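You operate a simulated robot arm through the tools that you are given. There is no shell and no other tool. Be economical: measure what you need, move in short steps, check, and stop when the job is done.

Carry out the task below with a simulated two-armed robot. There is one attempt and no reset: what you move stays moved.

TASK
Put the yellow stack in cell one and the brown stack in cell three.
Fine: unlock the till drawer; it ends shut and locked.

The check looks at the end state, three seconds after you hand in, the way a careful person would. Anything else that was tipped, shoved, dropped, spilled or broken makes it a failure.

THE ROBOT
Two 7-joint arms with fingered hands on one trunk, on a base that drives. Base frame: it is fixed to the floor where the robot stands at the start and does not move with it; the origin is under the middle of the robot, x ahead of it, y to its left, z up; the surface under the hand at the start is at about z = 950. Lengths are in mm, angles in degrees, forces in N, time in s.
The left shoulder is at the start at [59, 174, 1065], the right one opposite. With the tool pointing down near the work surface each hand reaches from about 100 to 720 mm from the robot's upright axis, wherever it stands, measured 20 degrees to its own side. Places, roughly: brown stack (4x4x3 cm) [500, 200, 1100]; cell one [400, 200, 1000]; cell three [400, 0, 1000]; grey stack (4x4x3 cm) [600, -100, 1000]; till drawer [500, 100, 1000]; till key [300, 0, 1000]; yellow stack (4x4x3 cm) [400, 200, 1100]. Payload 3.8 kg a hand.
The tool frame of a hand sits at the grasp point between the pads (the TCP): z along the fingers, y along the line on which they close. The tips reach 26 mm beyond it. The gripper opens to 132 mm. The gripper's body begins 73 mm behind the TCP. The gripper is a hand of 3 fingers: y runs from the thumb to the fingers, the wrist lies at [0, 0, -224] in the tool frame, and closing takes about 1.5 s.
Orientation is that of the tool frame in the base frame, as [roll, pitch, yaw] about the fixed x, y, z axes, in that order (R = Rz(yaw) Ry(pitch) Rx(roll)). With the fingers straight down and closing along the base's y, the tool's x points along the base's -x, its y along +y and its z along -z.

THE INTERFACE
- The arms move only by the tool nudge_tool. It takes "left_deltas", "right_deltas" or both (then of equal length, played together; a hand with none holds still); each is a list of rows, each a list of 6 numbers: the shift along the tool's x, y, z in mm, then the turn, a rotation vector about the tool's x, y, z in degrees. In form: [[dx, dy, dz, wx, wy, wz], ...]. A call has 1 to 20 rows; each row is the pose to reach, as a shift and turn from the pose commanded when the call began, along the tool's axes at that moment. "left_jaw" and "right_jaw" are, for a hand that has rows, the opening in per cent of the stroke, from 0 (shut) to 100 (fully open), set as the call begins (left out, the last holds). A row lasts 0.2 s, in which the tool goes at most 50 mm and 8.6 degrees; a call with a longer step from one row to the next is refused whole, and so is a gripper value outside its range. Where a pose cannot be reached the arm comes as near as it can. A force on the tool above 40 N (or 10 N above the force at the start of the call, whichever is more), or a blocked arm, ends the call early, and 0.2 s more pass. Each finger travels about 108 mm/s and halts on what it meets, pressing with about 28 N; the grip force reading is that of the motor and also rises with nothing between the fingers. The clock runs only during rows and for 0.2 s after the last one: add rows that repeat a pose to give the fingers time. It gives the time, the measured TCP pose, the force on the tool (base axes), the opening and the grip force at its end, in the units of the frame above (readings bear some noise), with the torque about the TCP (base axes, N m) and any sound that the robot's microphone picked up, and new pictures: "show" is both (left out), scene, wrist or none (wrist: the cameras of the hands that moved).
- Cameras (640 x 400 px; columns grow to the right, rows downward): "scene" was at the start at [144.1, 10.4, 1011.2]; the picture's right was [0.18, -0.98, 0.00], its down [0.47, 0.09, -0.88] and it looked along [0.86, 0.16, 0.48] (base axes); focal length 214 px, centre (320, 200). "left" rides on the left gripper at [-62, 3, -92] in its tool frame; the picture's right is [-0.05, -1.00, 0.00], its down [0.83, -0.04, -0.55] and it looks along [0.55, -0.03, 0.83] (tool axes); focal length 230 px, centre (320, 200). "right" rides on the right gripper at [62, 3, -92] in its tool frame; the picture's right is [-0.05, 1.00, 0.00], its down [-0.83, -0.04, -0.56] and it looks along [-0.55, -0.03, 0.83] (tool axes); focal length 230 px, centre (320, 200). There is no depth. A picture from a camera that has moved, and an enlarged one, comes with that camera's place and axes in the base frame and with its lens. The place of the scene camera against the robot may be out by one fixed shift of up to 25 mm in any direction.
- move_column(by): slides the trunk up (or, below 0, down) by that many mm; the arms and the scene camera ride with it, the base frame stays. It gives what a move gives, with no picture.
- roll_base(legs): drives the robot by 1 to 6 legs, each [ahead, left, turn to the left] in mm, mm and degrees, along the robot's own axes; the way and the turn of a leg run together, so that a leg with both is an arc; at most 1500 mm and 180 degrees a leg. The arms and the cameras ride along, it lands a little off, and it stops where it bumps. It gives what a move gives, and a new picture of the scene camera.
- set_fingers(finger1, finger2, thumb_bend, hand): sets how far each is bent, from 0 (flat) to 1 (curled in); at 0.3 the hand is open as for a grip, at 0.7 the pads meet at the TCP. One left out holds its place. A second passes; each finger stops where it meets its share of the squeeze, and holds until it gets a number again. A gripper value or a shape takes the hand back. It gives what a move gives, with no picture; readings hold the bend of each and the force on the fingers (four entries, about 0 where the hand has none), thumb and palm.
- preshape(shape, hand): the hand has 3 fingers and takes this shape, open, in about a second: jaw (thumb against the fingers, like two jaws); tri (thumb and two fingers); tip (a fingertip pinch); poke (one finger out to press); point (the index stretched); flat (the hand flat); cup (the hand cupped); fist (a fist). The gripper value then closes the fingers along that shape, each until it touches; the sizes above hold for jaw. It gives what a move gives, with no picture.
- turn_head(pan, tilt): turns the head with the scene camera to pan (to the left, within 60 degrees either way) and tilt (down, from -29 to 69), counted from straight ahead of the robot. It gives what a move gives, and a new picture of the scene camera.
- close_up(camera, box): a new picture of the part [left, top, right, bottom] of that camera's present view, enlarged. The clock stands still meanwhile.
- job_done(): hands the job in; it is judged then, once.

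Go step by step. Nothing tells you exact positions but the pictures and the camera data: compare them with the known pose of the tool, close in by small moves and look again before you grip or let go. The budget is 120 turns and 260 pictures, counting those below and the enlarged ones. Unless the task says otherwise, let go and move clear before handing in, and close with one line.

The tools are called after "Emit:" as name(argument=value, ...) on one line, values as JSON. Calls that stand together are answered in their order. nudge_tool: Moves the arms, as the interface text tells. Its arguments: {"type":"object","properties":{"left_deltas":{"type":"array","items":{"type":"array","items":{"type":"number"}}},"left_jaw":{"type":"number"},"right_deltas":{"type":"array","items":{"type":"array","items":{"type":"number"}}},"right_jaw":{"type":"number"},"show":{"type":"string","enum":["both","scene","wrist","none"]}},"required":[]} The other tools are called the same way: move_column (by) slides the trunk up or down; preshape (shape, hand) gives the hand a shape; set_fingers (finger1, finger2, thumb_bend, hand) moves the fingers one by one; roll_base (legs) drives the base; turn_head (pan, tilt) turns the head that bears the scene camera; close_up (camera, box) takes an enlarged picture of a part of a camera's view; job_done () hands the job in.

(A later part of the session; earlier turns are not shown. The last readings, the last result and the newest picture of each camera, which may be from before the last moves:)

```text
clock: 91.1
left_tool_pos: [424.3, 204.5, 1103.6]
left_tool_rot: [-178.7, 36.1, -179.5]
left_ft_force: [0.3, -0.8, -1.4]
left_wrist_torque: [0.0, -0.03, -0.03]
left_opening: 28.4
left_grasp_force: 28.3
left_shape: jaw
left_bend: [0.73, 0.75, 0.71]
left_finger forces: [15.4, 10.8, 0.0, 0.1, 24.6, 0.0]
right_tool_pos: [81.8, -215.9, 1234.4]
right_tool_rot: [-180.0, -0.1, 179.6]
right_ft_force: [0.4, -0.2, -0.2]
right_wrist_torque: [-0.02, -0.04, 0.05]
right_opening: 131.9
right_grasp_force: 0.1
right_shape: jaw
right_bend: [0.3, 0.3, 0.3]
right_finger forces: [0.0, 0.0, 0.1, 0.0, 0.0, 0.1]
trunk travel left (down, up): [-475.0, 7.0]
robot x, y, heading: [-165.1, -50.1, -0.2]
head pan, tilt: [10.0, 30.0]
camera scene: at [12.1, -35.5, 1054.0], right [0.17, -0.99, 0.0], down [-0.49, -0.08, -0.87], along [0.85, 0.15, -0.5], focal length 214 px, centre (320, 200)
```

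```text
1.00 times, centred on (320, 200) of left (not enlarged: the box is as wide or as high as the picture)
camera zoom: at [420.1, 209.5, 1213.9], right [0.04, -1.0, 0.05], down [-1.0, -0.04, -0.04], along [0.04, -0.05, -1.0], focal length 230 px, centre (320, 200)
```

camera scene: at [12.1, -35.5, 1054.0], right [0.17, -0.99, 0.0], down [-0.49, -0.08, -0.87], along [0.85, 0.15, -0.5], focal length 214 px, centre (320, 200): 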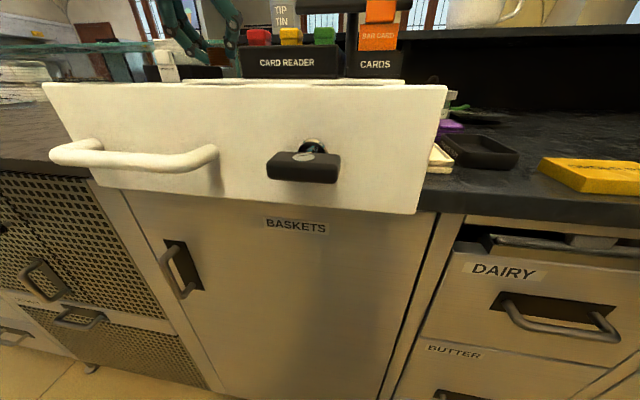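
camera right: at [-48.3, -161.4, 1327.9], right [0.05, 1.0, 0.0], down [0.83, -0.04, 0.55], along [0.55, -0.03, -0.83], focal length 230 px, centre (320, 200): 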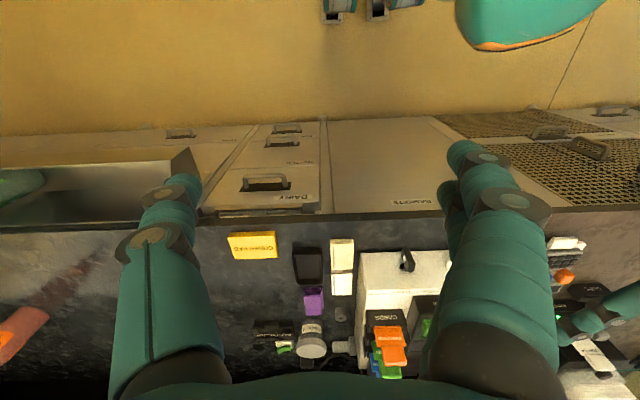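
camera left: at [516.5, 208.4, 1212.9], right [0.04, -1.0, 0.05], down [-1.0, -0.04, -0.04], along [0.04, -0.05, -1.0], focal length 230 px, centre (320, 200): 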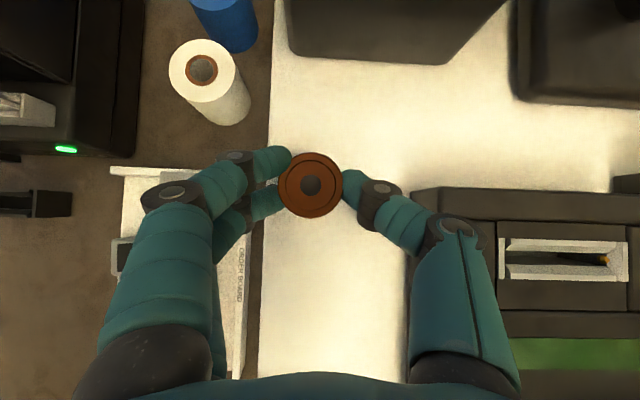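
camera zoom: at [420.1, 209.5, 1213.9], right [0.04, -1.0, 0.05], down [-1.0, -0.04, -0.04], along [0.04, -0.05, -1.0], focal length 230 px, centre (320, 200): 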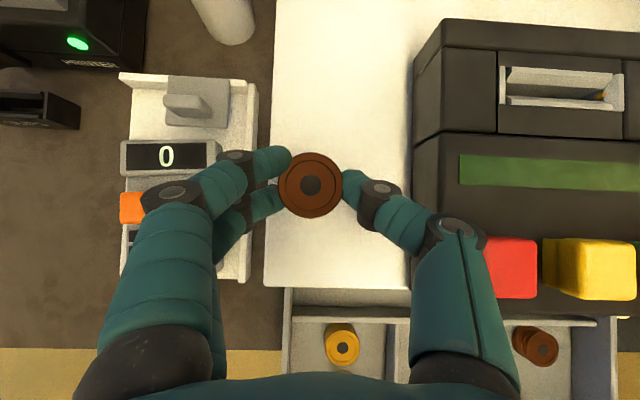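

I'll set it down here, about 8 mm further from the left edge.

Emit:
nudge_tool(left_deltas=[[0, -8, 0, 0, 0, 0], [6, -8, 8, 0, 0, 0], [10, -8, 14, 0, 0, 0], [12, -8, 16.5, 0, 0, 0], [12, -8, 16.5, 0, 0, 0]], show="none")

```text
clock: 92.3
left_tool_pos: [421.5, 197.6, 1086.2]
left_tool_rot: [-178.8, 36.3, -179.6]
left_ft_force: [-0.7, -0.4, 2.1]
left_wrist_torque: [0.05, -0.01, 0.01]
left_opening: 28.3
left_grasp_force: 27.3
left_shape: jaw
left_bend: [0.73, 0.75, 0.71]
left_finger forces: [15.6, 11.9, 0.1, 0.0, 24.9, 0.0]
right_tool_pos: [82.6, -215.1, 1234.9]
right_tool_rot: [179.9, 0.1, 179.6]
right_ft_force: [-0.6, 0.4, 0.6]
right_wrist_torque: [-0.01, -0.02, 0.0]
right_opening: 131.9
right_grasp_force: 0.1
right_shape: jaw
right_bend: [0.3, 0.3, 0.3]
right_finger forces: [0.0, 0.1, 0.0, 0.1, 0.0, 0.0]
trunk travel left (down, up): [-475.0, 7.0]
robot x, y, heading: [-168.0, -49.2, -0.4]
head pan, tilt: [10.0, 30.0]
```

It just touches down. I'll release and rise.

Emit:
nudge_tool(left_deltas=[[0, 0, 0, 0, 0, 0], [0, 0, 0, 0, 0, 0], [0, 0, 0, 0, 0, 0], [0, 0, 0, 0, 0, 0]], left_jaw=50, show="none")

Emit:
nudge_tool(left_deltas=[[-6, 0, -8, 0, 0, 0], [-15, 0, -20, 0, 0, 0], [-24, 0, -33, 0, 0, 0], [-24, 0, -33, 0, 0, 0]], show="wrist")

```text
clock: 93.3
left_tool_pos: [421.8, 200.6, 1086.7]
left_tool_rot: [-178.7, 36.3, -179.5]
left_ft_force: [1.8, 5.5, 6.8]
left_wrist_torque: [0.05, -0.02, -0.08]
left_opening: 60.7
left_grasp_force: 0.1
left_shape: jaw
left_bend: [0.73, 0.75, 0.7]
left_finger forces: [0.0, 7.7, 0.0, 0.0, 7.1, 0.0]
right_tool_pos: [81.9, -215.0, 1236.7]
right_tool_rot: [179.9, 0.1, 179.6]
right_ft_force: [-0.2, 0.2, 0.3]
right_wrist_torque: [0.0, -0.01, 0.03]
right_opening: 131.8
right_grasp_force: 0.0
right_shape: jaw
right_bend: [0.3, 0.3, 0.3]
right_finger forces: [0.0, 0.0, 0.0, 0.0, 0.0, 0.0]
trunk travel left (down, up): [-475.0, 7.0]
robot x, y, heading: [-167.3, -48.0, -0.3]
head pan, tilt: [10.0, 30.0]
```

```text
clock: 94.3
left_tool_pos: [423.4, 197.0, 1127.2]
left_tool_rot: [-178.8, 36.1, -179.6]
left_ft_force: [0.5, 0.1, -0.3]
left_wrist_torque: [0.01, -0.02, 0.02]
left_opening: 65.4
left_grasp_force: 0.1
left_shape: jaw
left_bend: [0.73, 0.73, 0.7]
left_finger forces: [0.0, 0.0, 0.1, 0.1, 0.0, 0.0]
right_tool_pos: [81.7, -216.1, 1235.7]
right_tool_rot: [179.9, 0.1, 179.6]
right_ft_force: [0.7, -0.7, 0.2]
right_wrist_torque: [0.0, -0.01, 0.0]
right_opening: 131.9
right_grasp_force: 0.0
right_shape: jaw
right_bend: [0.3, 0.3, 0.3]
right_finger forces: [0.0, 0.0, 0.0, 0.0, 0.0, 0.0]
trunk travel left (down, up): [-475.0, 7.0]
robot x, y, heading: [-168.1, -47.4, -0.2]
head pan, tilt: [10.0, 30.0]
camera left: at [420.0, 201.3, 1236.2], right [0.04, -1.0, 0.05], down [-1.0, -0.04, -0.04], along [0.04, -0.05, -1.0], focal length 230 px, centre (320, 200)
```

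left: 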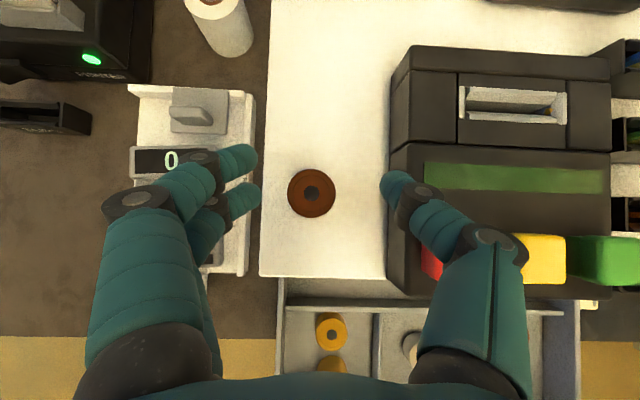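

Brown now stands at about (431, 199) on the till. I'll return to the 16° tilt and drive up to regrip as with the yellow one.

Emit:
nudge_tool(left_deltas=[[14, 0, -10, 0, 4, 0], [28, 0, -20, 0, 8, 0], [42, 0, -30, 0, 12, 0], [56, 0, -40, 0, 16, 0], [69, 0, -50, 0, 20, 0], [69, 0, -50, 0, 20, 0]], left_jaw=50, show="none")

Emit:
roll_base(legs=[[86, 0, 0]])

Emit:
nudge_tool(left_deltas=[[0, 0, 0, 0, 0, 0]], show="wrist")

```text
clock: 95.7
left_tool_pos: [338.1, 198.4, 1127.0]
left_tool_rot: [-178.9, 16.2, -180.0]
left_ft_force: [-0.7, -0.5, -0.7]
left_wrist_torque: [0.0, 0.02, 0.02]
left_opening: 65.6
left_grasp_force: 0.1
left_shape: jaw
left_bend: [0.73, 0.73, 0.7]
left_finger forces: [0.0, 0.0, 0.0, 0.0, 0.0, 0.0]
right_tool_pos: [82.0, -215.7, 1235.6]
right_tool_rot: [179.9, 0.0, 179.7]
right_ft_force: [-0.1, -0.1, -0.6]
right_wrist_torque: [0.0, 0.01, 0.01]
right_opening: 132.0
right_grasp_force: 0.0
right_shape: jaw
right_bend: [0.3, 0.3, 0.3]
right_finger forces: [0.1, 0.0, 0.0, 0.1, 0.1, 0.1]
trunk travel left (down, up): [-475.0, 7.0]
robot x, y, heading: [-168.2, -49.9, -0.2]
head pan, tilt: [10.0, 30.0]
```

```text
clock: 96.8
left_tool_pos: [420.0, 199.3, 1127.6]
left_tool_rot: [-178.9, 16.2, -179.9]
left_ft_force: [-0.1, 0.1, -0.5]
left_wrist_torque: [-0.02, 0.02, 0.01]
left_opening: 65.6
left_grasp_force: 0.0
left_shape: jaw
left_bend: [0.73, 0.73, 0.7]
left_finger forces: [0.1, 0.1, 0.0, 0.0, 0.1, 0.1]
right_tool_pos: [164.9, -216.2, 1235.9]
right_tool_rot: [179.9, 0.2, 179.7]
right_ft_force: [-0.3, 0.6, -0.5]
right_wrist_torque: [0.01, 0.02, -0.04]
right_opening: 131.5
right_grasp_force: 0.0
right_shape: jaw
right_bend: [0.3, 0.3, 0.3]
right_finger forces: [0.1, 0.0, 0.0, 0.0, 0.0, 0.0]
trunk travel left (down, up): [-475.0, 7.0]
robot x, y, heading: [-83.1, -50.7, -0.1]
head pan, tilt: [10.0, 30.0]
camera scene: at [95.3, -35.4, 1054.4], right [0.17, -0.99, 0.0], down [-0.49, -0.09, -0.87], along [0.85, 0.15, -0.5], focal length 214 px, centre (320, 200)
```

scene: 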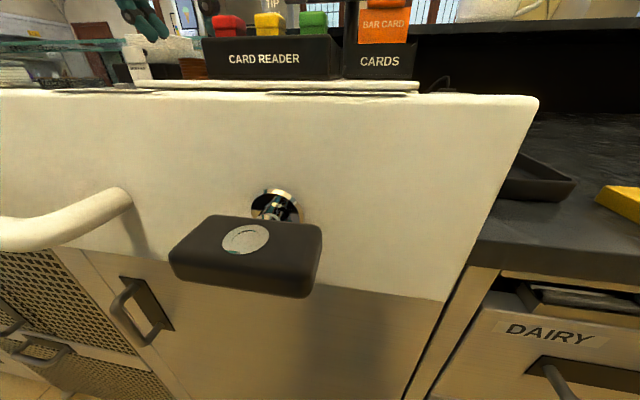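

```text
clock: 97.2
left_tool_pos: [419.1, 197.9, 1128.3]
left_tool_rot: [-179.1, 16.2, -180.0]
left_ft_force: [0.5, 0.9, -0.1]
left_wrist_torque: [0.0, -0.01, -0.01]
left_opening: 65.3
left_grasp_force: 0.0
left_shape: jaw
left_bend: [0.73, 0.73, 0.7]
left_finger forces: [0.0, 0.1, 0.0, 0.0, 0.0, 0.1]
right_tool_pos: [164.1, -214.8, 1236.6]
right_tool_rot: [179.9, 0.2, 179.8]
right_ft_force: [-0.8, 0.1, 0.2]
right_wrist_torque: [0.05, -0.03, 0.04]
right_opening: 132.2
right_grasp_force: 0.0
right_shape: jaw
right_bend: [0.3, 0.3, 0.3]
right_finger forces: [0.0, 0.0, 0.0, 0.0, 0.1, 0.1]
trunk travel left (down, up): [-475.0, 7.0]
robot x, y, heading: [-88.1, -45.5, -0.3]
head pan, tilt: [10.0, 30.0]
camera left: at [453.8, 203.3, 1232.1], right [0.05, -1.0, 0.03], down [-0.95, -0.03, 0.3], along [-0.3, -0.04, -0.95], focal length 230 px, centre (320, 200)
```

left: 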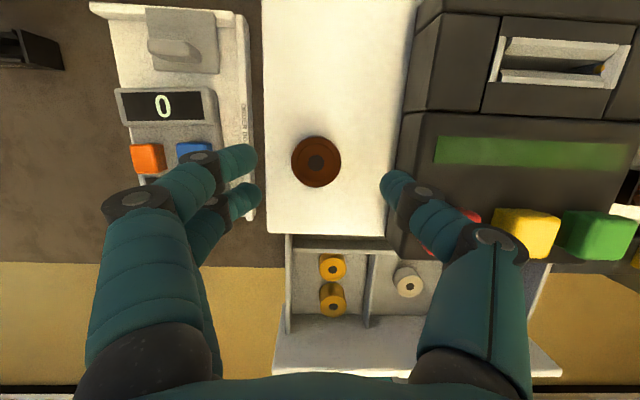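

I'll move 9 mm forward and lower to grip height (z≈1085).

Emit:
nudge_tool(left_deltas=[[-8.6, 1, 2.5, 0, 0, 0], [-5, 1, 16, 0, 0, 0], [-1, 1, 30, 0, 0, 0], [3, 1, 42, 0, 0, 0], [3, 1, 42, 0, 0, 0]], left_jaw=48, show="wrist")

```text
clock: 98.4
left_tool_pos: [430.2, 200.0, 1086.1]
left_tool_rot: [-179.0, 16.3, 180.0]
left_ft_force: [-0.4, 0.3, 0.5]
left_wrist_torque: [-0.01, 0.02, 0.02]
left_opening: 64.0
left_grasp_force: 0.1
left_shape: jaw
left_bend: [0.73, 0.73, 0.7]
left_finger forces: [0.0, 0.0, 0.1, 0.1, 0.1, 0.0]
right_tool_pos: [165.5, -215.3, 1236.1]
right_tool_rot: [179.9, 0.0, 179.8]
right_ft_force: [0.0, -0.8, 0.6]
right_wrist_torque: [0.0, 0.01, -0.03]
right_opening: 131.8
right_grasp_force: 0.1
right_shape: jaw
right_bend: [0.3, 0.3, 0.3]
right_finger forces: [0.0, 0.0, 0.0, 0.0, 0.0, 0.0]
trunk travel left (down, up): [-475.0, 7.0]
robot x, y, heading: [-88.3, -47.7, -0.1]
head pan, tilt: [10.0, 30.0]
camera left: at [463.8, 204.5, 1189.6], right [0.05, -1.0, 0.03], down [-0.95, -0.04, 0.3], along [-0.3, -0.04, -0.95], focal length 230 px, centre (320, 200)
```

left: 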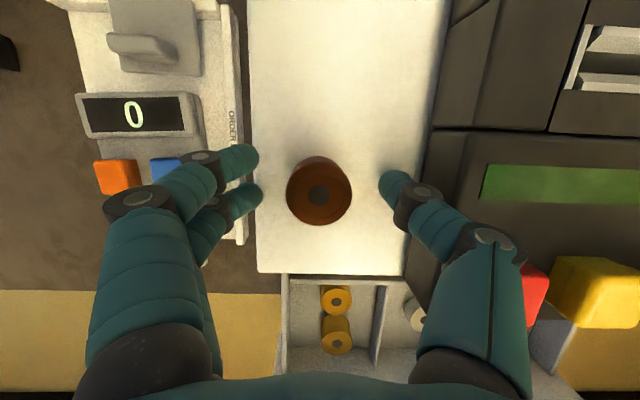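

Everything matches the yellow pick. I'll close on the brown stack and lift 32 mm.

Emit:
nudge_tool(left_deltas=[[0, 0, 0, 0, 0, 0], [0, 0, 0, 0, 0, 0], [0, 0, 0, 0, 0, 0], [0, 0, 0, 0, 0, 0], [0, 0, 0, 0, 0, 0]], left_jaw=10, show="none")

Emit:
nudge_tool(left_deltas=[[-3, 0, -10, 0, 0, 0], [-6, 0, -20, 0, 0, 0], [-9, 0, -31, 0, 0, 0], [-11, 0, -38, 0, 0, 0], [-11, 0, -38, 0, 0, 0]], show="wrist")

```text
clock: 99.6
left_tool_pos: [428.6, 203.6, 1085.7]
left_tool_rot: [-179.0, 16.1, -179.7]
left_ft_force: [-0.5, 15.0, 4.0]
left_wrist_torque: [0.55, 0.0, -0.08]
left_opening: 26.1
left_grasp_force: 28.6
left_shape: jaw
left_bend: [0.72, 0.73, 0.72]
left_finger forces: [15.8, 15.2, 0.0, 0.0, 16.1, 0.0]
right_tool_pos: [166.8, -212.2, 1234.8]
right_tool_rot: [179.9, 0.1, 179.7]
right_ft_force: [0.4, -0.5, -0.3]
right_wrist_torque: [-0.02, 0.01, -0.02]
right_opening: 131.8
right_grasp_force: 0.1
right_shape: jaw
right_bend: [0.3, 0.3, 0.3]
right_finger forces: [0.0, 0.0, 0.0, 0.0, 0.0, 0.1]
trunk travel left (down, up): [-475.0, 7.0]
robot x, y, heading: [-84.3, -50.7, -0.1]
head pan, tilt: [10.0, 30.0]
```

```text
clock: 100.8
left_tool_pos: [428.7, 200.9, 1126.0]
left_tool_rot: [-179.0, 16.1, -179.9]
left_ft_force: [0.3, 1.1, -1.3]
left_wrist_torque: [-0.03, 0.0, -0.01]
left_opening: 23.6
left_grasp_force: 28.8
left_shape: jaw
left_bend: [0.72, 0.73, 0.72]
left_finger forces: [12.4, 12.1, 0.1, 0.1, 24.0, 0.1]
right_tool_pos: [165.8, -215.9, 1234.9]
right_tool_rot: [179.9, 0.1, 179.7]
right_ft_force: [0.1, -0.5, 0.3]
right_wrist_torque: [0.0, -0.01, 0.01]
right_opening: 132.2
right_grasp_force: 0.1
right_shape: jaw
right_bend: [0.3, 0.3, 0.3]
right_finger forces: [0.0, 0.0, 0.1, 0.0, 0.0, 0.1]
trunk travel left (down, up): [-475.0, 7.0]
robot x, y, heading: [-85.2, -47.8, -0.3]
head pan, tilt: [10.0, 30.0]
camera left: at [463.1, 205.3, 1230.2], right [0.05, -1.0, 0.03], down [-0.95, -0.03, 0.3], along [-0.3, -0.04, -0.95], focal length 230 px, centre (320, 200)
```

left: 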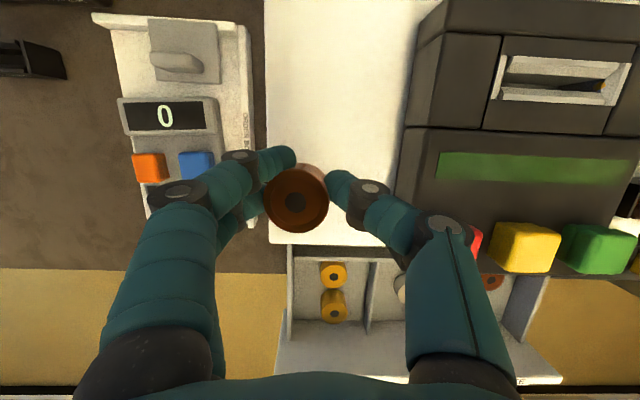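

The brown stack is held. I'll drive back 183 mm, then right 232 mm over cell three.

Emit:
roll_base(legs=[[-183, 0, 0], [0, -232, 0]])

Emit:
nudge_tool(left_deltas=[[0, 0, 0, 0, 0, 0]], show="wrist")

```text
clock: 104.5
left_tool_pos: [250.9, -33.0, 1125.4]
left_tool_rot: [-179.0, 16.0, -179.7]
left_ft_force: [0.0, 0.2, -0.4]
left_wrist_torque: [-0.01, 0.02, 0.03]
left_opening: 23.8
left_grasp_force: 27.7
left_shape: jaw
left_bend: [0.72, 0.73, 0.72]
left_finger forces: [12.3, 12.2, 0.0, 0.1, 24.1, 0.0]
right_tool_pos: [-9.6, -450.2, 1235.5]
right_tool_rot: [179.9, 0.1, -180.0]
right_ft_force: [0.8, -0.1, 0.4]
right_wrist_torque: [0.03, 0.01, -0.03]
right_opening: 131.8
right_grasp_force: 0.0
right_shape: jaw
right_bend: [0.3, 0.3, 0.3]
right_finger forces: [0.1, 0.0, 0.0, 0.0, 0.0, 0.1]
trunk travel left (down, up): [-475.0, 7.0]
robot x, y, heading: [-262.0, -283.5, 0.2]
head pan, tilt: [10.0, 30.0]
camera scene: at [-81.3, -270.3, 1054.2], right [0.17, -0.98, 0.0], down [-0.49, -0.09, -0.87], along [0.85, 0.15, -0.5], focal length 214 px, centre (320, 200)
```

scene: 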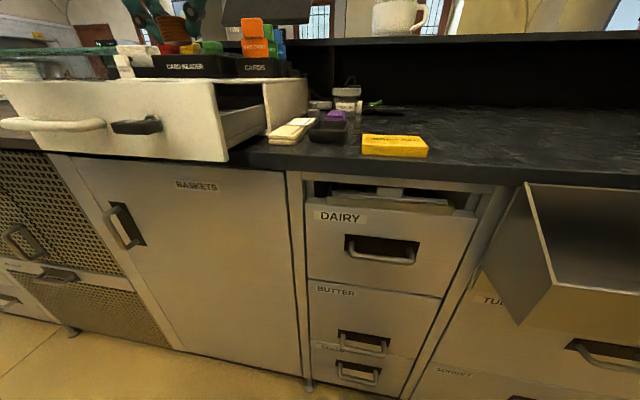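

```text
clock: 104.9
left_tool_pos: [250.6, -32.5, 1126.0]
left_tool_rot: [-179.0, 16.1, -179.7]
left_ft_force: [0.7, -0.7, -1.8]
left_wrist_torque: [-0.01, 0.01, 0.0]
left_opening: 23.9
left_grasp_force: 28.5
left_shape: jaw
left_bend: [0.72, 0.73, 0.72]
left_finger forces: [12.4, 12.0, 0.2, 0.0, 23.9, 0.0]
right_tool_pos: [-10.4, -450.4, 1234.7]
right_tool_rot: [179.9, 0.1, -180.0]
right_ft_force: [0.6, 0.2, -1.2]
right_wrist_torque: [-0.02, 0.0, 0.0]
right_opening: 131.9
right_grasp_force: 0.1
right_shape: jaw
right_bend: [0.3, 0.3, 0.3]
right_finger forces: [0.0, 0.1, 0.0, 0.0, 0.0, 0.0]
trunk travel left (down, up): [-475.0, 7.0]
robot x, y, heading: [-259.5, -284.4, 0.1]
head pan, tilt: [10.0, 30.0]
camera left: at [285.4, -27.8, 1229.8], right [0.05, -1.0, 0.03], down [-0.95, -0.04, 0.3], along [-0.3, -0.05, -0.95], focal length 230 px, centre (320, 200)
```

left: 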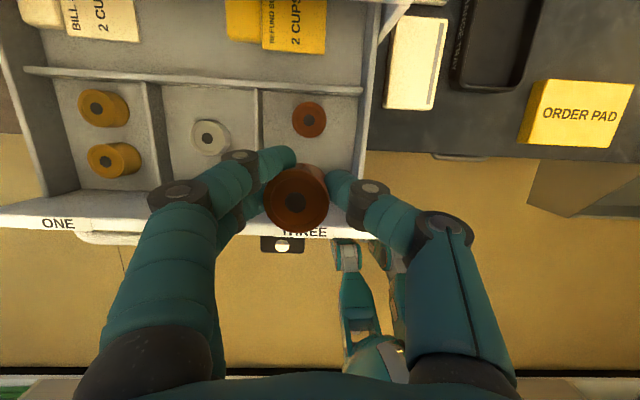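

The held stack is at about (252, −22) and the existing brown one at (291, −25). I'll shift 8 mm toward the front and 5 mm right, then lower most of the way.

Emit:
nudge_tool(left_deltas=[[7.7, -5, -2, 0, 0, 0], [14, -5, 22, 0, 0, 0], [21, -5, 46, 0, 0, 0], [28, -5, 70, 0, 0, 0], [32.7, -5, 85, 0, 0, 0], [32.7, -5, 85, 0, 0, 0]], show="wrist")

```text
clock: 106.3
left_tool_pos: [242.9, -38.7, 1034.9]
left_tool_rot: [-179.0, 16.2, -179.8]
left_ft_force: [0.6, -0.6, -1.7]
left_wrist_torque: [0.0, -0.04, 0.01]
left_opening: 23.7
left_grasp_force: 27.8
left_shape: jaw
left_bend: [0.72, 0.73, 0.72]
left_finger forces: [12.8, 12.1, 0.0, 0.0, 23.8, 0.0]
right_tool_pos: [-9.9, -450.1, 1235.6]
right_tool_rot: [179.9, 0.1, -180.0]
right_ft_force: [0.0, 0.4, 0.7]
right_wrist_torque: [0.01, 0.0, 0.01]
right_opening: 132.0
right_grasp_force: 0.0
right_shape: jaw
right_bend: [0.3, 0.3, 0.3]
right_finger forces: [0.0, 0.0, 0.1, 0.0, 0.0, 0.1]
trunk travel left (down, up): [-475.0, 7.0]
robot x, y, heading: [-264.0, -284.8, 0.1]
head pan, tilt: [10.0, 30.0]
camera left: at [276.7, -34.5, 1138.4], right [0.05, -1.0, 0.03], down [-0.95, -0.04, 0.3], along [-0.3, -0.05, -0.95], focal length 230 px, centre (320, 200)
```

left: 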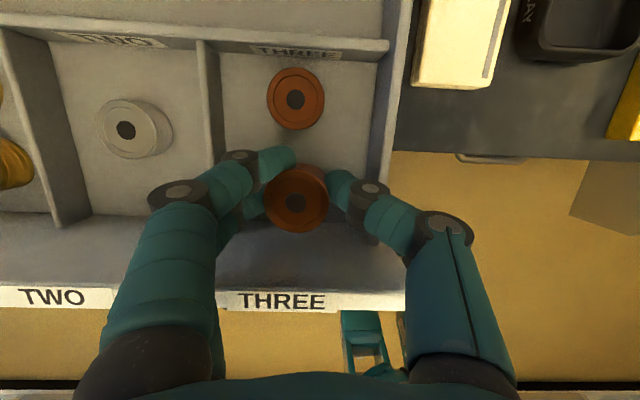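

Well placed within cell three. I'll lower the rest.

Emit:
nudge_tool(left_deltas=[[2, 0, 8, 0, 0, 0], [4.5, 0, 16, 0, 0, 0], [6.5, 0, 23, 0, 0, 0], [7.5, 0, 27, 0, 0, 0]], show="wrist")

```text
clock: 107.3
left_tool_pos: [243.5, -39.2, 1010.1]
left_tool_rot: [-178.9, 16.4, -179.6]
left_ft_force: [0.1, 3.4, 5.2]
left_wrist_torque: [-0.1, 0.05, 0.01]
left_opening: 24.0
left_grasp_force: 28.2
left_shape: jaw
left_bend: [0.72, 0.73, 0.72]
left_finger forces: [12.8, 15.2, 0.1, 0.0, 29.8, 0.0]
right_tool_pos: [-11.0, -450.3, 1237.1]
right_tool_rot: [179.9, 0.2, 180.0]
right_ft_force: [-1.4, -0.1, 0.5]
right_wrist_torque: [0.01, 0.01, -0.02]
right_opening: 132.0
right_grasp_force: 0.1
right_shape: jaw
right_bend: [0.3, 0.3, 0.3]
right_finger forces: [0.0, 0.0, 0.0, 0.1, 0.0, 0.1]
trunk travel left (down, up): [-475.0, 7.0]
robot x, y, heading: [-262.1, -283.8, 0.1]
head pan, tilt: [10.0, 30.0]
camera left: at [277.3, -33.6, 1113.4], right [0.05, -1.0, 0.03], down [-0.95, -0.04, 0.3], along [-0.3, -0.05, -0.95], focal length 230 px, centre (320, 200)
```

left: 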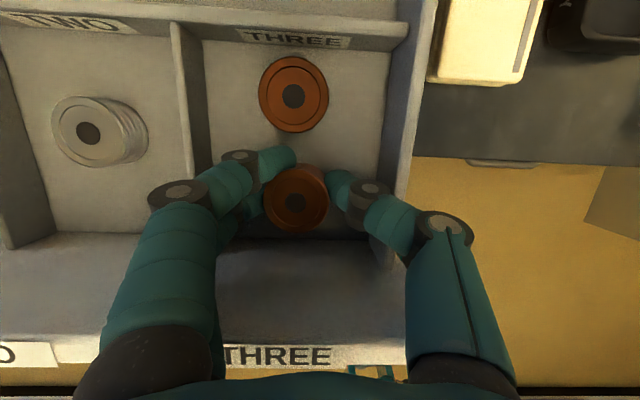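

It has touched down. I'll open slightly and check.

Emit:
nudge_tool(left_deltas=[[0, 0, 1, 0, 0, 0], [0, 0, 1, 0, 0, 0], [0, 0, 1, 0, 0, 0]], left_jaw=36, show="wrist")

```text
clock: 108.1
left_tool_pos: [242.6, -33.8, 1008.2]
left_tool_rot: [-178.9, 16.5, -179.4]
left_ft_force: [1.2, 24.6, 16.7]
left_wrist_torque: [-0.3, 0.12, 0.11]
left_opening: 37.5
left_grasp_force: 0.0
left_shape: jaw
left_bend: [0.74, 0.75, 0.7]
left_finger forces: [0.0, 8.3, 0.1, 0.1, 27.4, 0.0]
right_tool_pos: [-11.9, -447.4, 1236.5]
right_tool_rot: [-179.9, 0.1, 179.9]
right_ft_force: [0.0, -0.2, 0.4]
right_wrist_torque: [-0.02, 0.02, -0.02]
right_opening: 131.8
right_grasp_force: 0.1
right_shape: jaw
right_bend: [0.3, 0.3, 0.3]
right_finger forces: [0.0, 0.0, 0.0, 0.0, 0.0, 0.1]
trunk travel left (down, up): [-475.0, 7.0]
robot x, y, heading: [-261.2, -280.2, -0.1]
head pan, tilt: [10.0, 30.0]
camera left: at [276.6, -29.1, 1112.4], right [0.06, -1.0, 0.03], down [-0.95, -0.04, 0.3], along [-0.3, -0.05, -0.95], focal length 230 px, centre (320, 200)
```

left: 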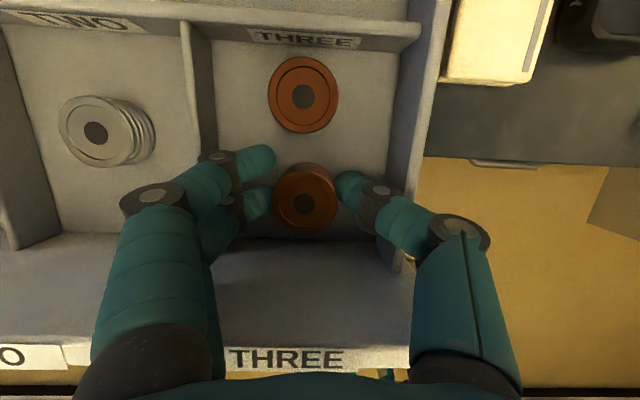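

The thumb's knuckle presses the side wall. I'll ease 2 mm left while rising 15 mm slowly and watch the stack.

Emit:
nudge_tool(left_deltas=[[0, 3, -1, 0, 0, 0], [-1, 3, -4, 0, 0, 0], [-2.5, 3, -9, 0, 0, 0], [-4, 3, -15, 0, 0, 0]], show="wrist")

```text
clock: 109.1
left_tool_pos: [243.2, -38.0, 1021.4]
left_tool_rot: [-179.0, 16.1, -179.9]
left_ft_force: [0.3, 7.6, 1.3]
left_wrist_torque: [0.01, -0.01, 0.04]
left_opening: 41.7
left_grasp_force: 0.2
left_shape: jaw
left_bend: [0.74, 0.73, 0.71]
left_finger forces: [0.0, 0.0, 0.0, 0.0, 7.7, 0.0]
right_tool_pos: [-11.0, -450.2, 1235.7]
right_tool_rot: [-180.0, 0.1, 179.8]
right_ft_force: [0.7, -0.1, 0.1]
right_wrist_torque: [-0.01, -0.02, -0.01]
right_opening: 132.2
right_grasp_force: 0.0
right_shape: jaw
right_bend: [0.3, 0.3, 0.3]
right_finger forces: [0.1, 0.0, 0.1, 0.0, 0.1, 0.1]
trunk travel left (down, up): [-475.0, 7.0]
robot x, y, heading: [-263.8, -284.6, 0.1]
head pan, tilt: [10.0, 30.0]
camera left: at [277.1, -32.9, 1125.3], right [0.05, -1.0, 0.03], down [-0.95, -0.04, 0.31], along [-0.3, -0.05, -0.95], focal length 230 px, centre (320, 200)
```

left: 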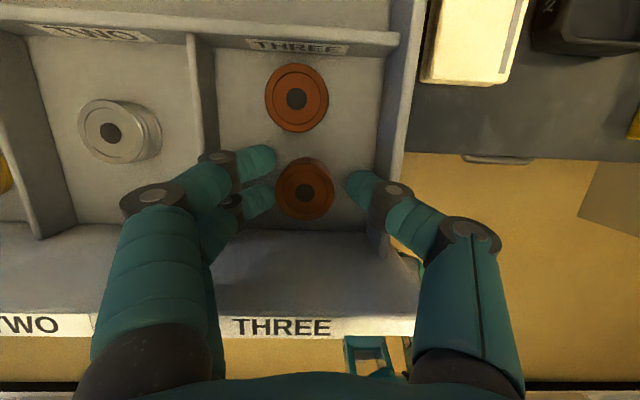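

The stack stands free. I'll rise clear.

Emit:
nudge_tool(left_deltas=[[-3, 4, -12, 0, 0, 0], [-9, 4, -31, 0, 0, 0], [-18, 4, -62, 0, 0, 0], [-28, 4, -96, 0, 0, 0], [-28, 4, -96, 0, 0, 0]], show="wrist")

```text
clock: 110.3
left_tool_pos: [243.2, -29.2, 1121.7]
left_tool_rot: [-178.9, 16.1, -179.7]
left_ft_force: [0.3, -0.1, 0.4]
left_wrist_torque: [0.02, 0.01, 0.01]
left_opening: 47.6
left_grasp_force: 0.1
left_shape: jaw
left_bend: [0.74, 0.73, 0.7]
left_finger forces: [0.0, 0.0, 0.0, 0.0, 0.1, 0.1]
right_tool_pos: [-9.0, -450.5, 1235.4]
right_tool_rot: [180.0, 0.1, -180.0]
right_ft_force: [0.4, -0.8, 1.0]
right_wrist_torque: [0.01, 0.02, -0.01]
right_opening: 131.9
right_grasp_force: 0.1
right_shape: jaw
right_bend: [0.3, 0.3, 0.3]
right_finger forces: [0.0, 0.0, 0.1, 0.0, 0.0, 0.0]
trunk travel left (down, up): [-475.0, 7.0]
robot x, y, heading: [-262.6, -283.0, -0.0]
head pan, tilt: [10.0, 30.0]
camera left: at [278.8, -24.6, 1224.9], right [0.05, -1.0, 0.03], down [-0.95, -0.04, 0.3], along [-0.3, -0.05, -0.95], focal length 230 px, centre (320, 200)
```

left: 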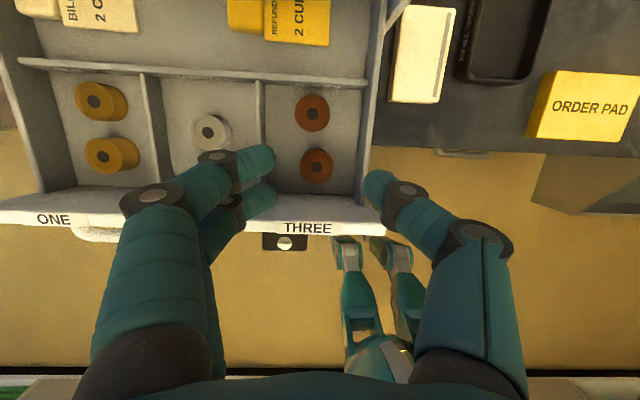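

Both stacks stand in their cells. Next I'll back off and turn the hand forward again to push the drawer shut.

Emit:
roll_base(legs=[[-230, 60, 0]])

Emit:
nudge_tool(left_deltas=[[-3, -6, -9, 0, -7.5, 0], [-5, -12, -18, 0, -15, 0], [-8, -18, -27, 0, -22.5, 0], [-10, -24, -36, 0, -30, 0], [-13, -30, -45, 0, -37.5, 0], [-15, -36, -52, 0, -45, 0], [-17, -42, -60, 0, -52.5, 0], [-20, -50, -70, 0, -60, 0], [-22, -60, -77, 0, -67.5, 0], [-22, -60, -77, 0, -74, 0], [-22, -60, -77, 0, -74, 0]], left_jaw=0, show="wrist")

```text
clock: 112.1
left_tool_pos: [13.6, 28.2, 1120.7]
left_tool_rot: [-178.9, 16.2, -179.8]
left_ft_force: [-0.1, -0.2, 0.2]
left_wrist_torque: [0.03, -0.02, 0.01]
left_opening: 47.2
left_grasp_force: 0.2
left_shape: jaw
left_bend: [0.74, 0.73, 0.7]
left_finger forces: [0.0, 0.0, 0.0, 0.1, 0.1, 0.0]
right_tool_pos: [-241.3, -391.3, 1235.5]
right_tool_rot: [180.0, -0.1, 179.9]
right_ft_force: [-1.0, -2.0, -0.3]
right_wrist_torque: [0.0, 0.0, 0.01]
right_opening: 131.7
right_grasp_force: 0.1
right_shape: jaw
right_bend: [0.3, 0.3, 0.3]
right_finger forces: [0.1, 0.0, 0.0, 0.0, 0.1, 0.0]
trunk travel left (down, up): [-475.0, 7.0]
robot x, y, heading: [-493.0, -223.4, -0.1]
head pan, tilt: [10.0, 30.0]
camera scene: at [-312.7, -211.4, 1054.1], right [0.17, -0.98, 0.0], down [-0.49, -0.09, -0.87], along [0.85, 0.15, -0.5], focal length 214 px, centre (320, 200)
```

scene: 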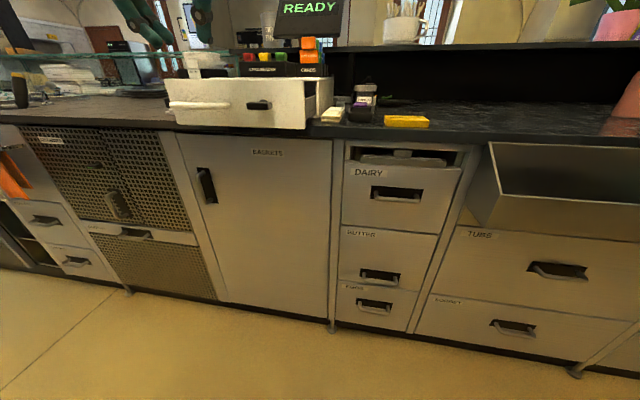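

```text
clock: 114.5
left_tool_pos: [-26.9, -18.3, 1232.5]
left_tool_rot: [-99.8, 88.9, -99.5]
left_ft_force: [0.7, -0.4, 0.1]
left_wrist_torque: [0.01, -0.01, 0.02]
left_opening: 0.0
left_grasp_force: 28.2
left_shape: jaw
left_bend: [0.65, 0.65, 0.67]
left_finger forces: [0.0, 0.0, 0.1, 0.0, 0.0, 0.0]
left hand out of reach, approached as far as the arm can: row 10, 11
right_tool_pos: [-241.4, -391.2, 1235.5]
right_tool_rot: [179.9, 0.0, 179.8]
right_ft_force: [0.0, -0.7, -0.6]
right_wrist_torque: [-0.02, 0.01, -0.01]
right_opening: 132.2
right_grasp_force: 0.1
right_shape: jaw
right_bend: [0.3, 0.3, 0.3]
right_finger forces: [0.1, 0.1, 0.0, 0.0, 0.0, 0.0]
trunk travel left (down, up): [-475.0, 7.0]
robot x, y, heading: [-494.7, -225.5, -0.2]
head pan, tilt: [10.0, 30.0]
camera left: at [-118.0, -15.6, 1292.5], right [0.0, -1.0, 0.07], down [-0.56, -0.06, -0.83], along [0.83, -0.03, -0.56], focal length 230 px, centre (320, 200)
```

left: 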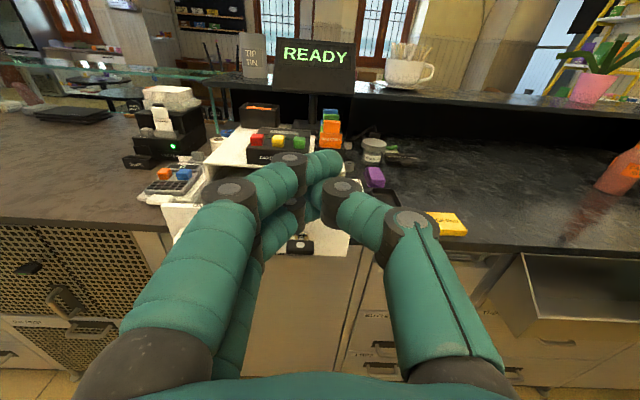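

Pointing forward with fingers shut. I'll lower the trunk and shift left to aim at the gap between key and handle.

Emit:
move_column(by=-215)

Emit:
roll_base(legs=[[70, 78, 0]])

Emit:
close_up(camera="left", box=[0, 0, 640, 400])

```text
clock: 116.8
left_tool_pos: [22.4, -19.5, 809.5]
left_tool_rot: [-178.2, 64.3, -177.9]
left_ft_force: [-0.2, 0.2, 0.2]
left_wrist_torque: [0.0, 0.0, -0.01]
left_opening: 0.0
left_grasp_force: 28.0
left_shape: jaw
left_bend: [0.65, 0.65, 0.67]
left_finger forces: [0.0, 0.0, 0.1, 0.1, 0.0, 0.1]
right_tool_pos: [-241.8, -392.2, 1021.6]
right_tool_rot: [179.9, 0.2, 179.9]
right_ft_force: [0.5, -0.2, -0.1]
right_wrist_torque: [0.03, 0.01, 0.0]
right_opening: 132.0
right_grasp_force: 0.1
right_shape: jaw
right_bend: [0.3, 0.3, 0.3]
right_finger forces: [0.1, 0.0, 0.1, 0.0, 0.0, 0.0]
trunk travel left (down, up): [-260.0, 222.0]
robot x, y, heading: [-490.3, -222.6, 0.1]
head pan, tilt: [10.0, 30.0]
```

```text
clock: 118.2
left_tool_pos: [90.1, 58.1, 808.0]
left_tool_rot: [-178.1, 64.4, -177.6]
left_ft_force: [-0.3, -0.1, -0.1]
left_wrist_torque: [0.04, 0.01, -0.02]
left_opening: 0.0
left_grasp_force: 28.0
left_shape: jaw
left_bend: [0.65, 0.65, 0.67]
left_finger forces: [0.0, 0.0, 0.0, 0.0, 0.0, 0.1]
right_tool_pos: [-170.8, -314.3, 1021.5]
right_tool_rot: [179.9, 0.1, 179.9]
right_ft_force: [0.5, 0.0, 0.7]
right_wrist_torque: [-0.03, 0.01, -0.01]
right_opening: 132.1
right_grasp_force: 0.0
right_shape: jaw
right_bend: [0.3, 0.3, 0.3]
right_finger forces: [0.0, 0.0, 0.0, 0.1, 0.1, 0.0]
trunk travel left (down, up): [-260.0, 222.0]
robot x, y, heading: [-424.1, -150.6, 0.0]
head pan, tilt: [10.0, 30.0]
camera scene: at [-267.1, -134.1, 807.9], right [0.18, -0.98, 0.0], down [-0.49, -0.09, -0.87], along [0.85, 0.15, -0.5], focal length 214 px, centre (320, 200)
```

scene: 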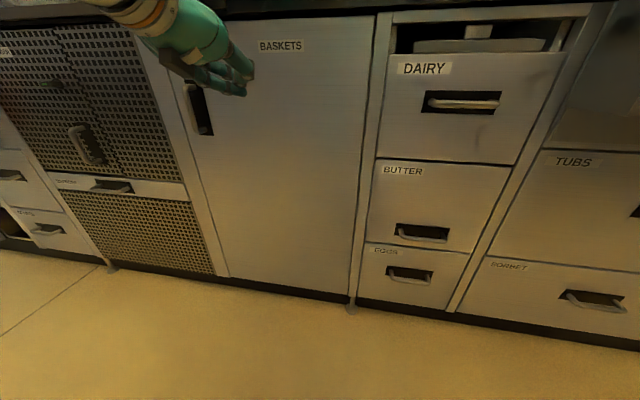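

```text
1.00 times, centred on (320, 200) of left (not enlarged: the box is as wide or as high as the picture)
camera zoom: at [35.8, 61.6, 902.2], right [0.04, -1.0, 0.06], down [-0.86, -0.06, -0.51], along [0.51, -0.03, -0.86], focal length 230 px, centre (320, 200)
```

zoom: 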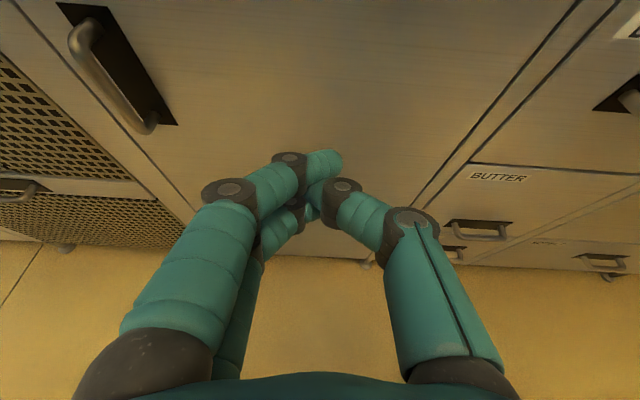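

The trunk move dropped the hand lower than wanted. I'll raise it by the arm to z≈1003 and level it.

Emit:
nudge_tool(left_deltas=[[-30, 0, -14, 0, -4, 0], [-60, 0, -28, 0, -8, 0], [-90, 0, -42, 0, -12, 0], [-120, 0, -56, 0, -17, 0], [-150, 0, -70, 0, -21, 0], [-176, 0, -84, 0, -25.6, 0], [-176, 0, -84, 0, -25.6, 0]], show="wrist")

```text
clock: 119.8
left_tool_pos: [114.0, 61.6, 1014.7]
left_tool_rot: [-101.7, 89.2, -101.0]
left_ft_force: [0.8, 0.1, 0.5]
left_wrist_torque: [-0.03, -0.02, -0.03]
left_opening: 0.0
left_grasp_force: 27.7
left_shape: jaw
left_bend: [0.65, 0.65, 0.67]
left_finger forces: [0.0, 0.0, 0.0, 0.0, 0.0, 0.0]
left hand out of reach, approached as far as the arm can: row 1, 2, 3, 4, 5, 6, 7
right_tool_pos: [-170.7, -314.4, 1021.6]
right_tool_rot: [179.9, 0.1, 179.9]
right_ft_force: [0.3, -0.3, -0.5]
right_wrist_torque: [0.02, 0.0, -0.02]
right_opening: 131.8
right_grasp_force: 0.1
right_shape: jaw
right_bend: [0.3, 0.3, 0.3]
right_finger forces: [0.1, 0.0, 0.0, 0.1, 0.1, 0.1]
trunk travel left (down, up): [-260.0, 222.0]
robot x, y, heading: [-424.3, -149.8, 0.2]
head pan, tilt: [10.0, 30.0]
camera left: at [23.2, 64.3, 1074.2], right [0.01, -1.0, 0.07], down [-0.56, -0.06, -0.83], along [0.83, -0.03, -0.56], focal length 230 px, centre (320, 200)
```

left: 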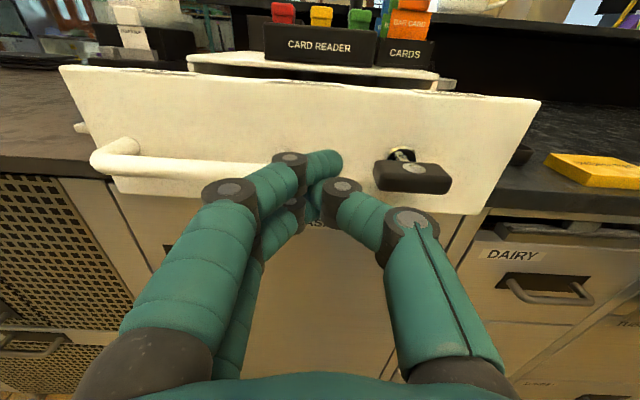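

The knuckles would foul the handle and key here, so I'll push through the handle instead. I'll roll the hand 90° as before, with the jaws open around the bar.

Emit:
nudge_tool(left_deltas=[[0, 0, 0, 0, 0, -8.2], [0, 0, 0, 0, 0, -16.4], [0, 0, 0, 0, 0, -24.6], [0, 0, 0, 0, 0, -32.8], [0, 0, 0, 0, 0, -41], [0, 0, 0, 0, 0, -49.2], [0, 0, 0, 0, 0, -57.4], [0, 0, 0, 0, 0, -65.6], [0, 0, 0, 0, 0, -73.8], [0, 0, 0, 0, 0, -82], [0, 0, 0, 0, 0, -89], [0, 0, 0, 0, 0, -89]], left_jaw=42, show="none")

Emit:
roll_base(legs=[[0, 80, 0]])

Emit:
close_up(camera="left", box=[0, 0, 640, 400])

```text
clock: 122.3
left_tool_pos: [115.3, 59.5, 1013.0]
left_tool_rot: [-90.2, 0.1, -89.3]
left_ft_force: [0.3, -0.6, -0.3]
left_wrist_torque: [0.0, -0.04, -0.01]
left_opening: 55.2
left_grasp_force: 0.1
left_shape: jaw
left_bend: [0.73, 0.73, 0.7]
left_finger forces: [0.0, 0.0, 0.1, 0.0, 0.1, 0.0]
right_tool_pos: [-172.1, -313.3, 1019.9]
right_tool_rot: [179.8, 0.1, 180.0]
right_ft_force: [0.4, -0.3, -1.3]
right_wrist_torque: [0.01, 0.02, 0.0]
right_opening: 132.0
right_grasp_force: 0.0
right_shape: jaw
right_bend: [0.3, 0.3, 0.3]
right_finger forces: [0.1, 0.0, 0.1, 0.0, 0.1, 0.0]
trunk travel left (down, up): [-260.0, 222.0]
robot x, y, heading: [-423.3, -147.7, 0.1]
head pan, tilt: [10.0, 30.0]
```

```text
clock: 123.7
left_tool_pos: [115.5, 139.7, 1012.2]
left_tool_rot: [-90.1, 0.3, -89.4]
left_ft_force: [0.0, 0.4, 0.5]
left_wrist_torque: [-0.03, 0.02, 0.04]
left_opening: 54.8
left_grasp_force: 0.0
left_shape: jaw
left_bend: [0.73, 0.73, 0.7]
left_finger forces: [0.0, 0.1, 0.1, 0.1, 0.0, 0.0]
right_tool_pos: [-171.9, -232.7, 1020.2]
right_tool_rot: [180.0, 0.1, 179.9]
right_ft_force: [-0.4, 0.0, -0.6]
right_wrist_torque: [0.01, 0.01, -0.01]
right_opening: 131.8
right_grasp_force: 0.1
right_shape: jaw
right_bend: [0.3, 0.3, 0.3]
right_finger forces: [0.0, 0.0, 0.0, 0.0, 0.0, 0.1]
trunk travel left (down, up): [-260.0, 222.0]
robot x, y, heading: [-426.2, -66.4, -0.3]
head pan, tilt: [10.0, 30.0]
camera scene: at [-267.5, -53.0, 808.0], right [0.17, -0.98, 0.0], down [-0.49, -0.09, -0.87], along [0.85, 0.15, -0.5], focal length 214 px, centre (320, 200)
```

scene: 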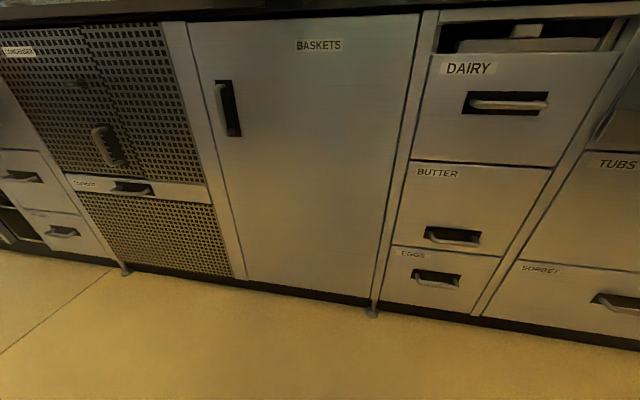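

```text
1.00 times, centred on (320, 200) of left (not enlarged: the box is as wide or as high as the picture)
camera zoom: at [23.4, 200.4, 1008.4], right [0.0, 0.05, 1.0], down [-0.55, -0.84, 0.04], along [0.84, -0.55, 0.03], focal length 230 px, centre (320, 200)
```

zoom: 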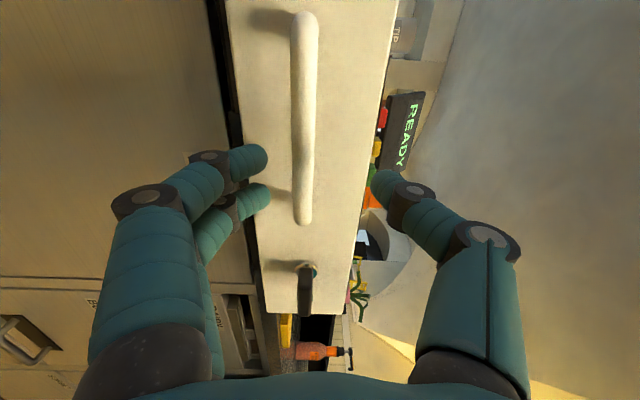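

The bar lies between the fingers. I'll drive up 57 mm, close around it, then push.

Emit:
roll_base(legs=[[57, 3, 0]])

Emit:
nudge_tool(left_deltas=[[0, 0, 0, 0, 0, 0], [0, 0, 0, 0, 0, 0], [0, 0, 0, 0, 0, 0], [0, 0, 0, 0, 0, 0], [0, 0, 0, 0, 0, 0]], left_jaw=0, show="wrist")

```text
clock: 124.7
left_tool_pos: [172.8, 142.2, 1013.2]
left_tool_rot: [-90.2, 0.2, -89.4]
left_ft_force: [0.2, -0.3, 0.2]
left_wrist_torque: [-0.03, -0.01, 0.03]
left_opening: 55.7
left_grasp_force: 0.0
left_shape: jaw
left_bend: [0.73, 0.73, 0.7]
left_finger forces: [0.0, 0.1, 0.0, 0.0, 0.0, 0.0]
right_tool_pos: [-114.7, -230.7, 1020.0]
right_tool_rot: [179.9, 0.1, 179.7]
right_ft_force: [0.8, -1.1, 0.3]
right_wrist_torque: [0.03, 0.02, -0.03]
right_opening: 131.9
right_grasp_force: 0.0
right_shape: jaw
right_bend: [0.3, 0.3, 0.3]
right_finger forces: [0.0, 0.0, 0.1, 0.0, 0.0, 0.0]
trunk travel left (down, up): [-260.0, 222.0]
robot x, y, heading: [-365.6, -63.3, -0.1]
head pan, tilt: [10.0, 30.0]
camera scene: at [-210.2, -50.3, 807.8], right [0.17, -0.98, 0.0], down [-0.49, -0.09, -0.87], along [0.85, 0.15, -0.5], focal length 214 px, centre (320, 200)
```

scene: 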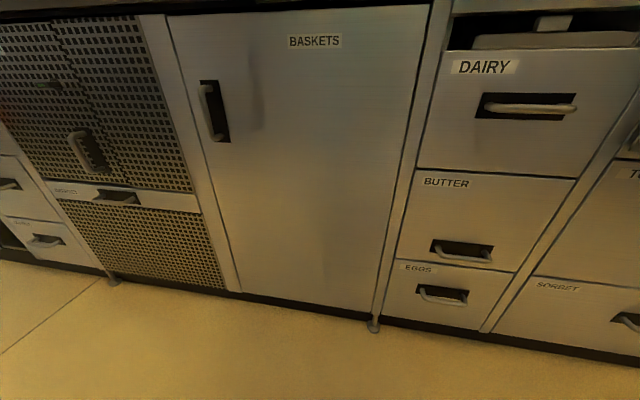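

```text
clock: 125.9
left_tool_pos: [172.4, 143.0, 1014.8]
left_tool_rot: [-90.1, 0.2, -89.4]
left_ft_force: [1.4, 0.6, -0.5]
left_wrist_torque: [0.02, -0.02, 0.03]
left_opening: 0.0
left_grasp_force: 27.7
left_shape: jaw
left_bend: [0.72, 0.72, 0.67]
left_finger forces: [0.1, 0.1, 0.0, 0.1, 0.0, 0.0]
right_tool_pos: [-115.9, -230.7, 1020.1]
right_tool_rot: [179.9, 0.1, 179.9]
right_ft_force: [-0.2, 0.0, -0.6]
right_wrist_torque: [0.0, -0.01, -0.02]
right_opening: 132.0
right_grasp_force: 0.1
right_shape: jaw
right_bend: [0.3, 0.3, 0.3]
right_finger forces: [0.1, 0.1, 0.1, 0.0, 0.0, 0.0]
trunk travel left (down, up): [-260.0, 222.0]
robot x, y, heading: [-364.4, -66.4, -0.1]
head pan, tilt: [10.0, 30.0]
camera left: at [80.2, 202.9, 1008.6], right [0.0, 0.05, 1.0], down [-0.55, -0.84, 0.04], along [0.84, -0.55, 0.03], focal length 230 px, centre (320, 200)
```

left: 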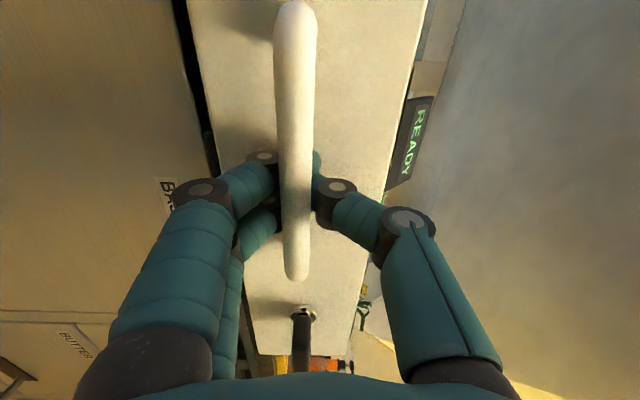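

The bar is enclosed. I'll push forward 100 mm.

Emit:
roll_base(legs=[[100, 0, 0]])

Emit:
close_up(camera="left", box=[0, 0, 640, 400])

```text
clock: 127.0
left_tool_pos: [269.4, 143.5, 1013.2]
left_tool_rot: [-90.0, 0.3, -89.4]
left_ft_force: [-0.7, -0.3, 1.5]
left_wrist_torque: [0.01, -0.05, -0.02]
left_opening: 0.1
left_grasp_force: 27.6
left_shape: jaw
left_bend: [0.73, 0.73, 0.67]
left_finger forces: [0.0, 0.0, 0.1, 0.0, 0.1, 0.0]
right_tool_pos: [-17.9, -229.9, 1020.2]
right_tool_rot: [179.9, 0.1, 179.9]
right_ft_force: [1.2, 0.3, 0.2]
right_wrist_torque: [0.0, 0.04, -0.01]
right_opening: 132.0
right_grasp_force: 0.0
right_shape: jaw
right_bend: [0.3, 0.3, 0.3]
right_finger forces: [0.1, 0.1, 0.1, 0.0, 0.0, 0.0]
trunk travel left (down, up): [-260.0, 222.0]
robot x, y, heading: [-270.1, -66.5, 0.2]
head pan, tilt: [10.0, 30.0]
camera scene: at [-112.9, -50.2, 807.9], right [0.17, -0.98, 0.0], down [-0.49, -0.09, -0.87], along [0.85, 0.15, -0.5], focal length 214 px, centre (320, 200)
```

scene: 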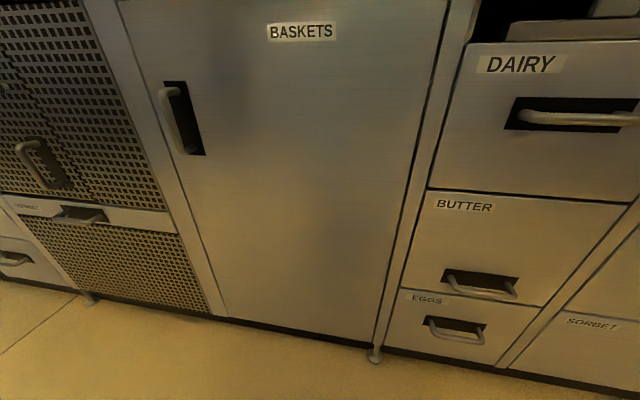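

```text
1.00 times, centred on (320, 200) of left (not enlarged: the box is as wide or as high as the picture)
camera zoom: at [177.9, 203.3, 1008.2], right [0.0, 0.05, 1.0], down [-0.55, -0.84, 0.04], along [0.84, -0.55, 0.02], focal length 230 px, centre (320, 200)
```

zoom: 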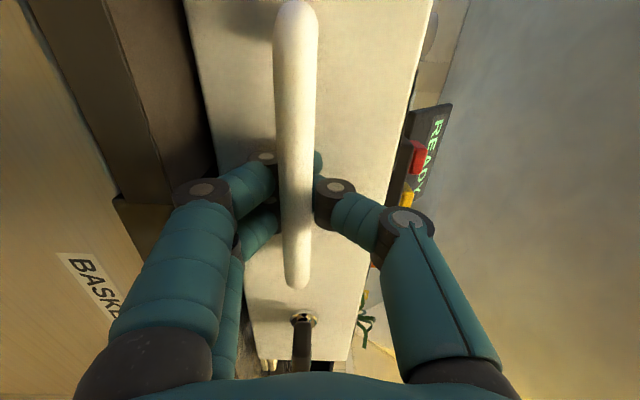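

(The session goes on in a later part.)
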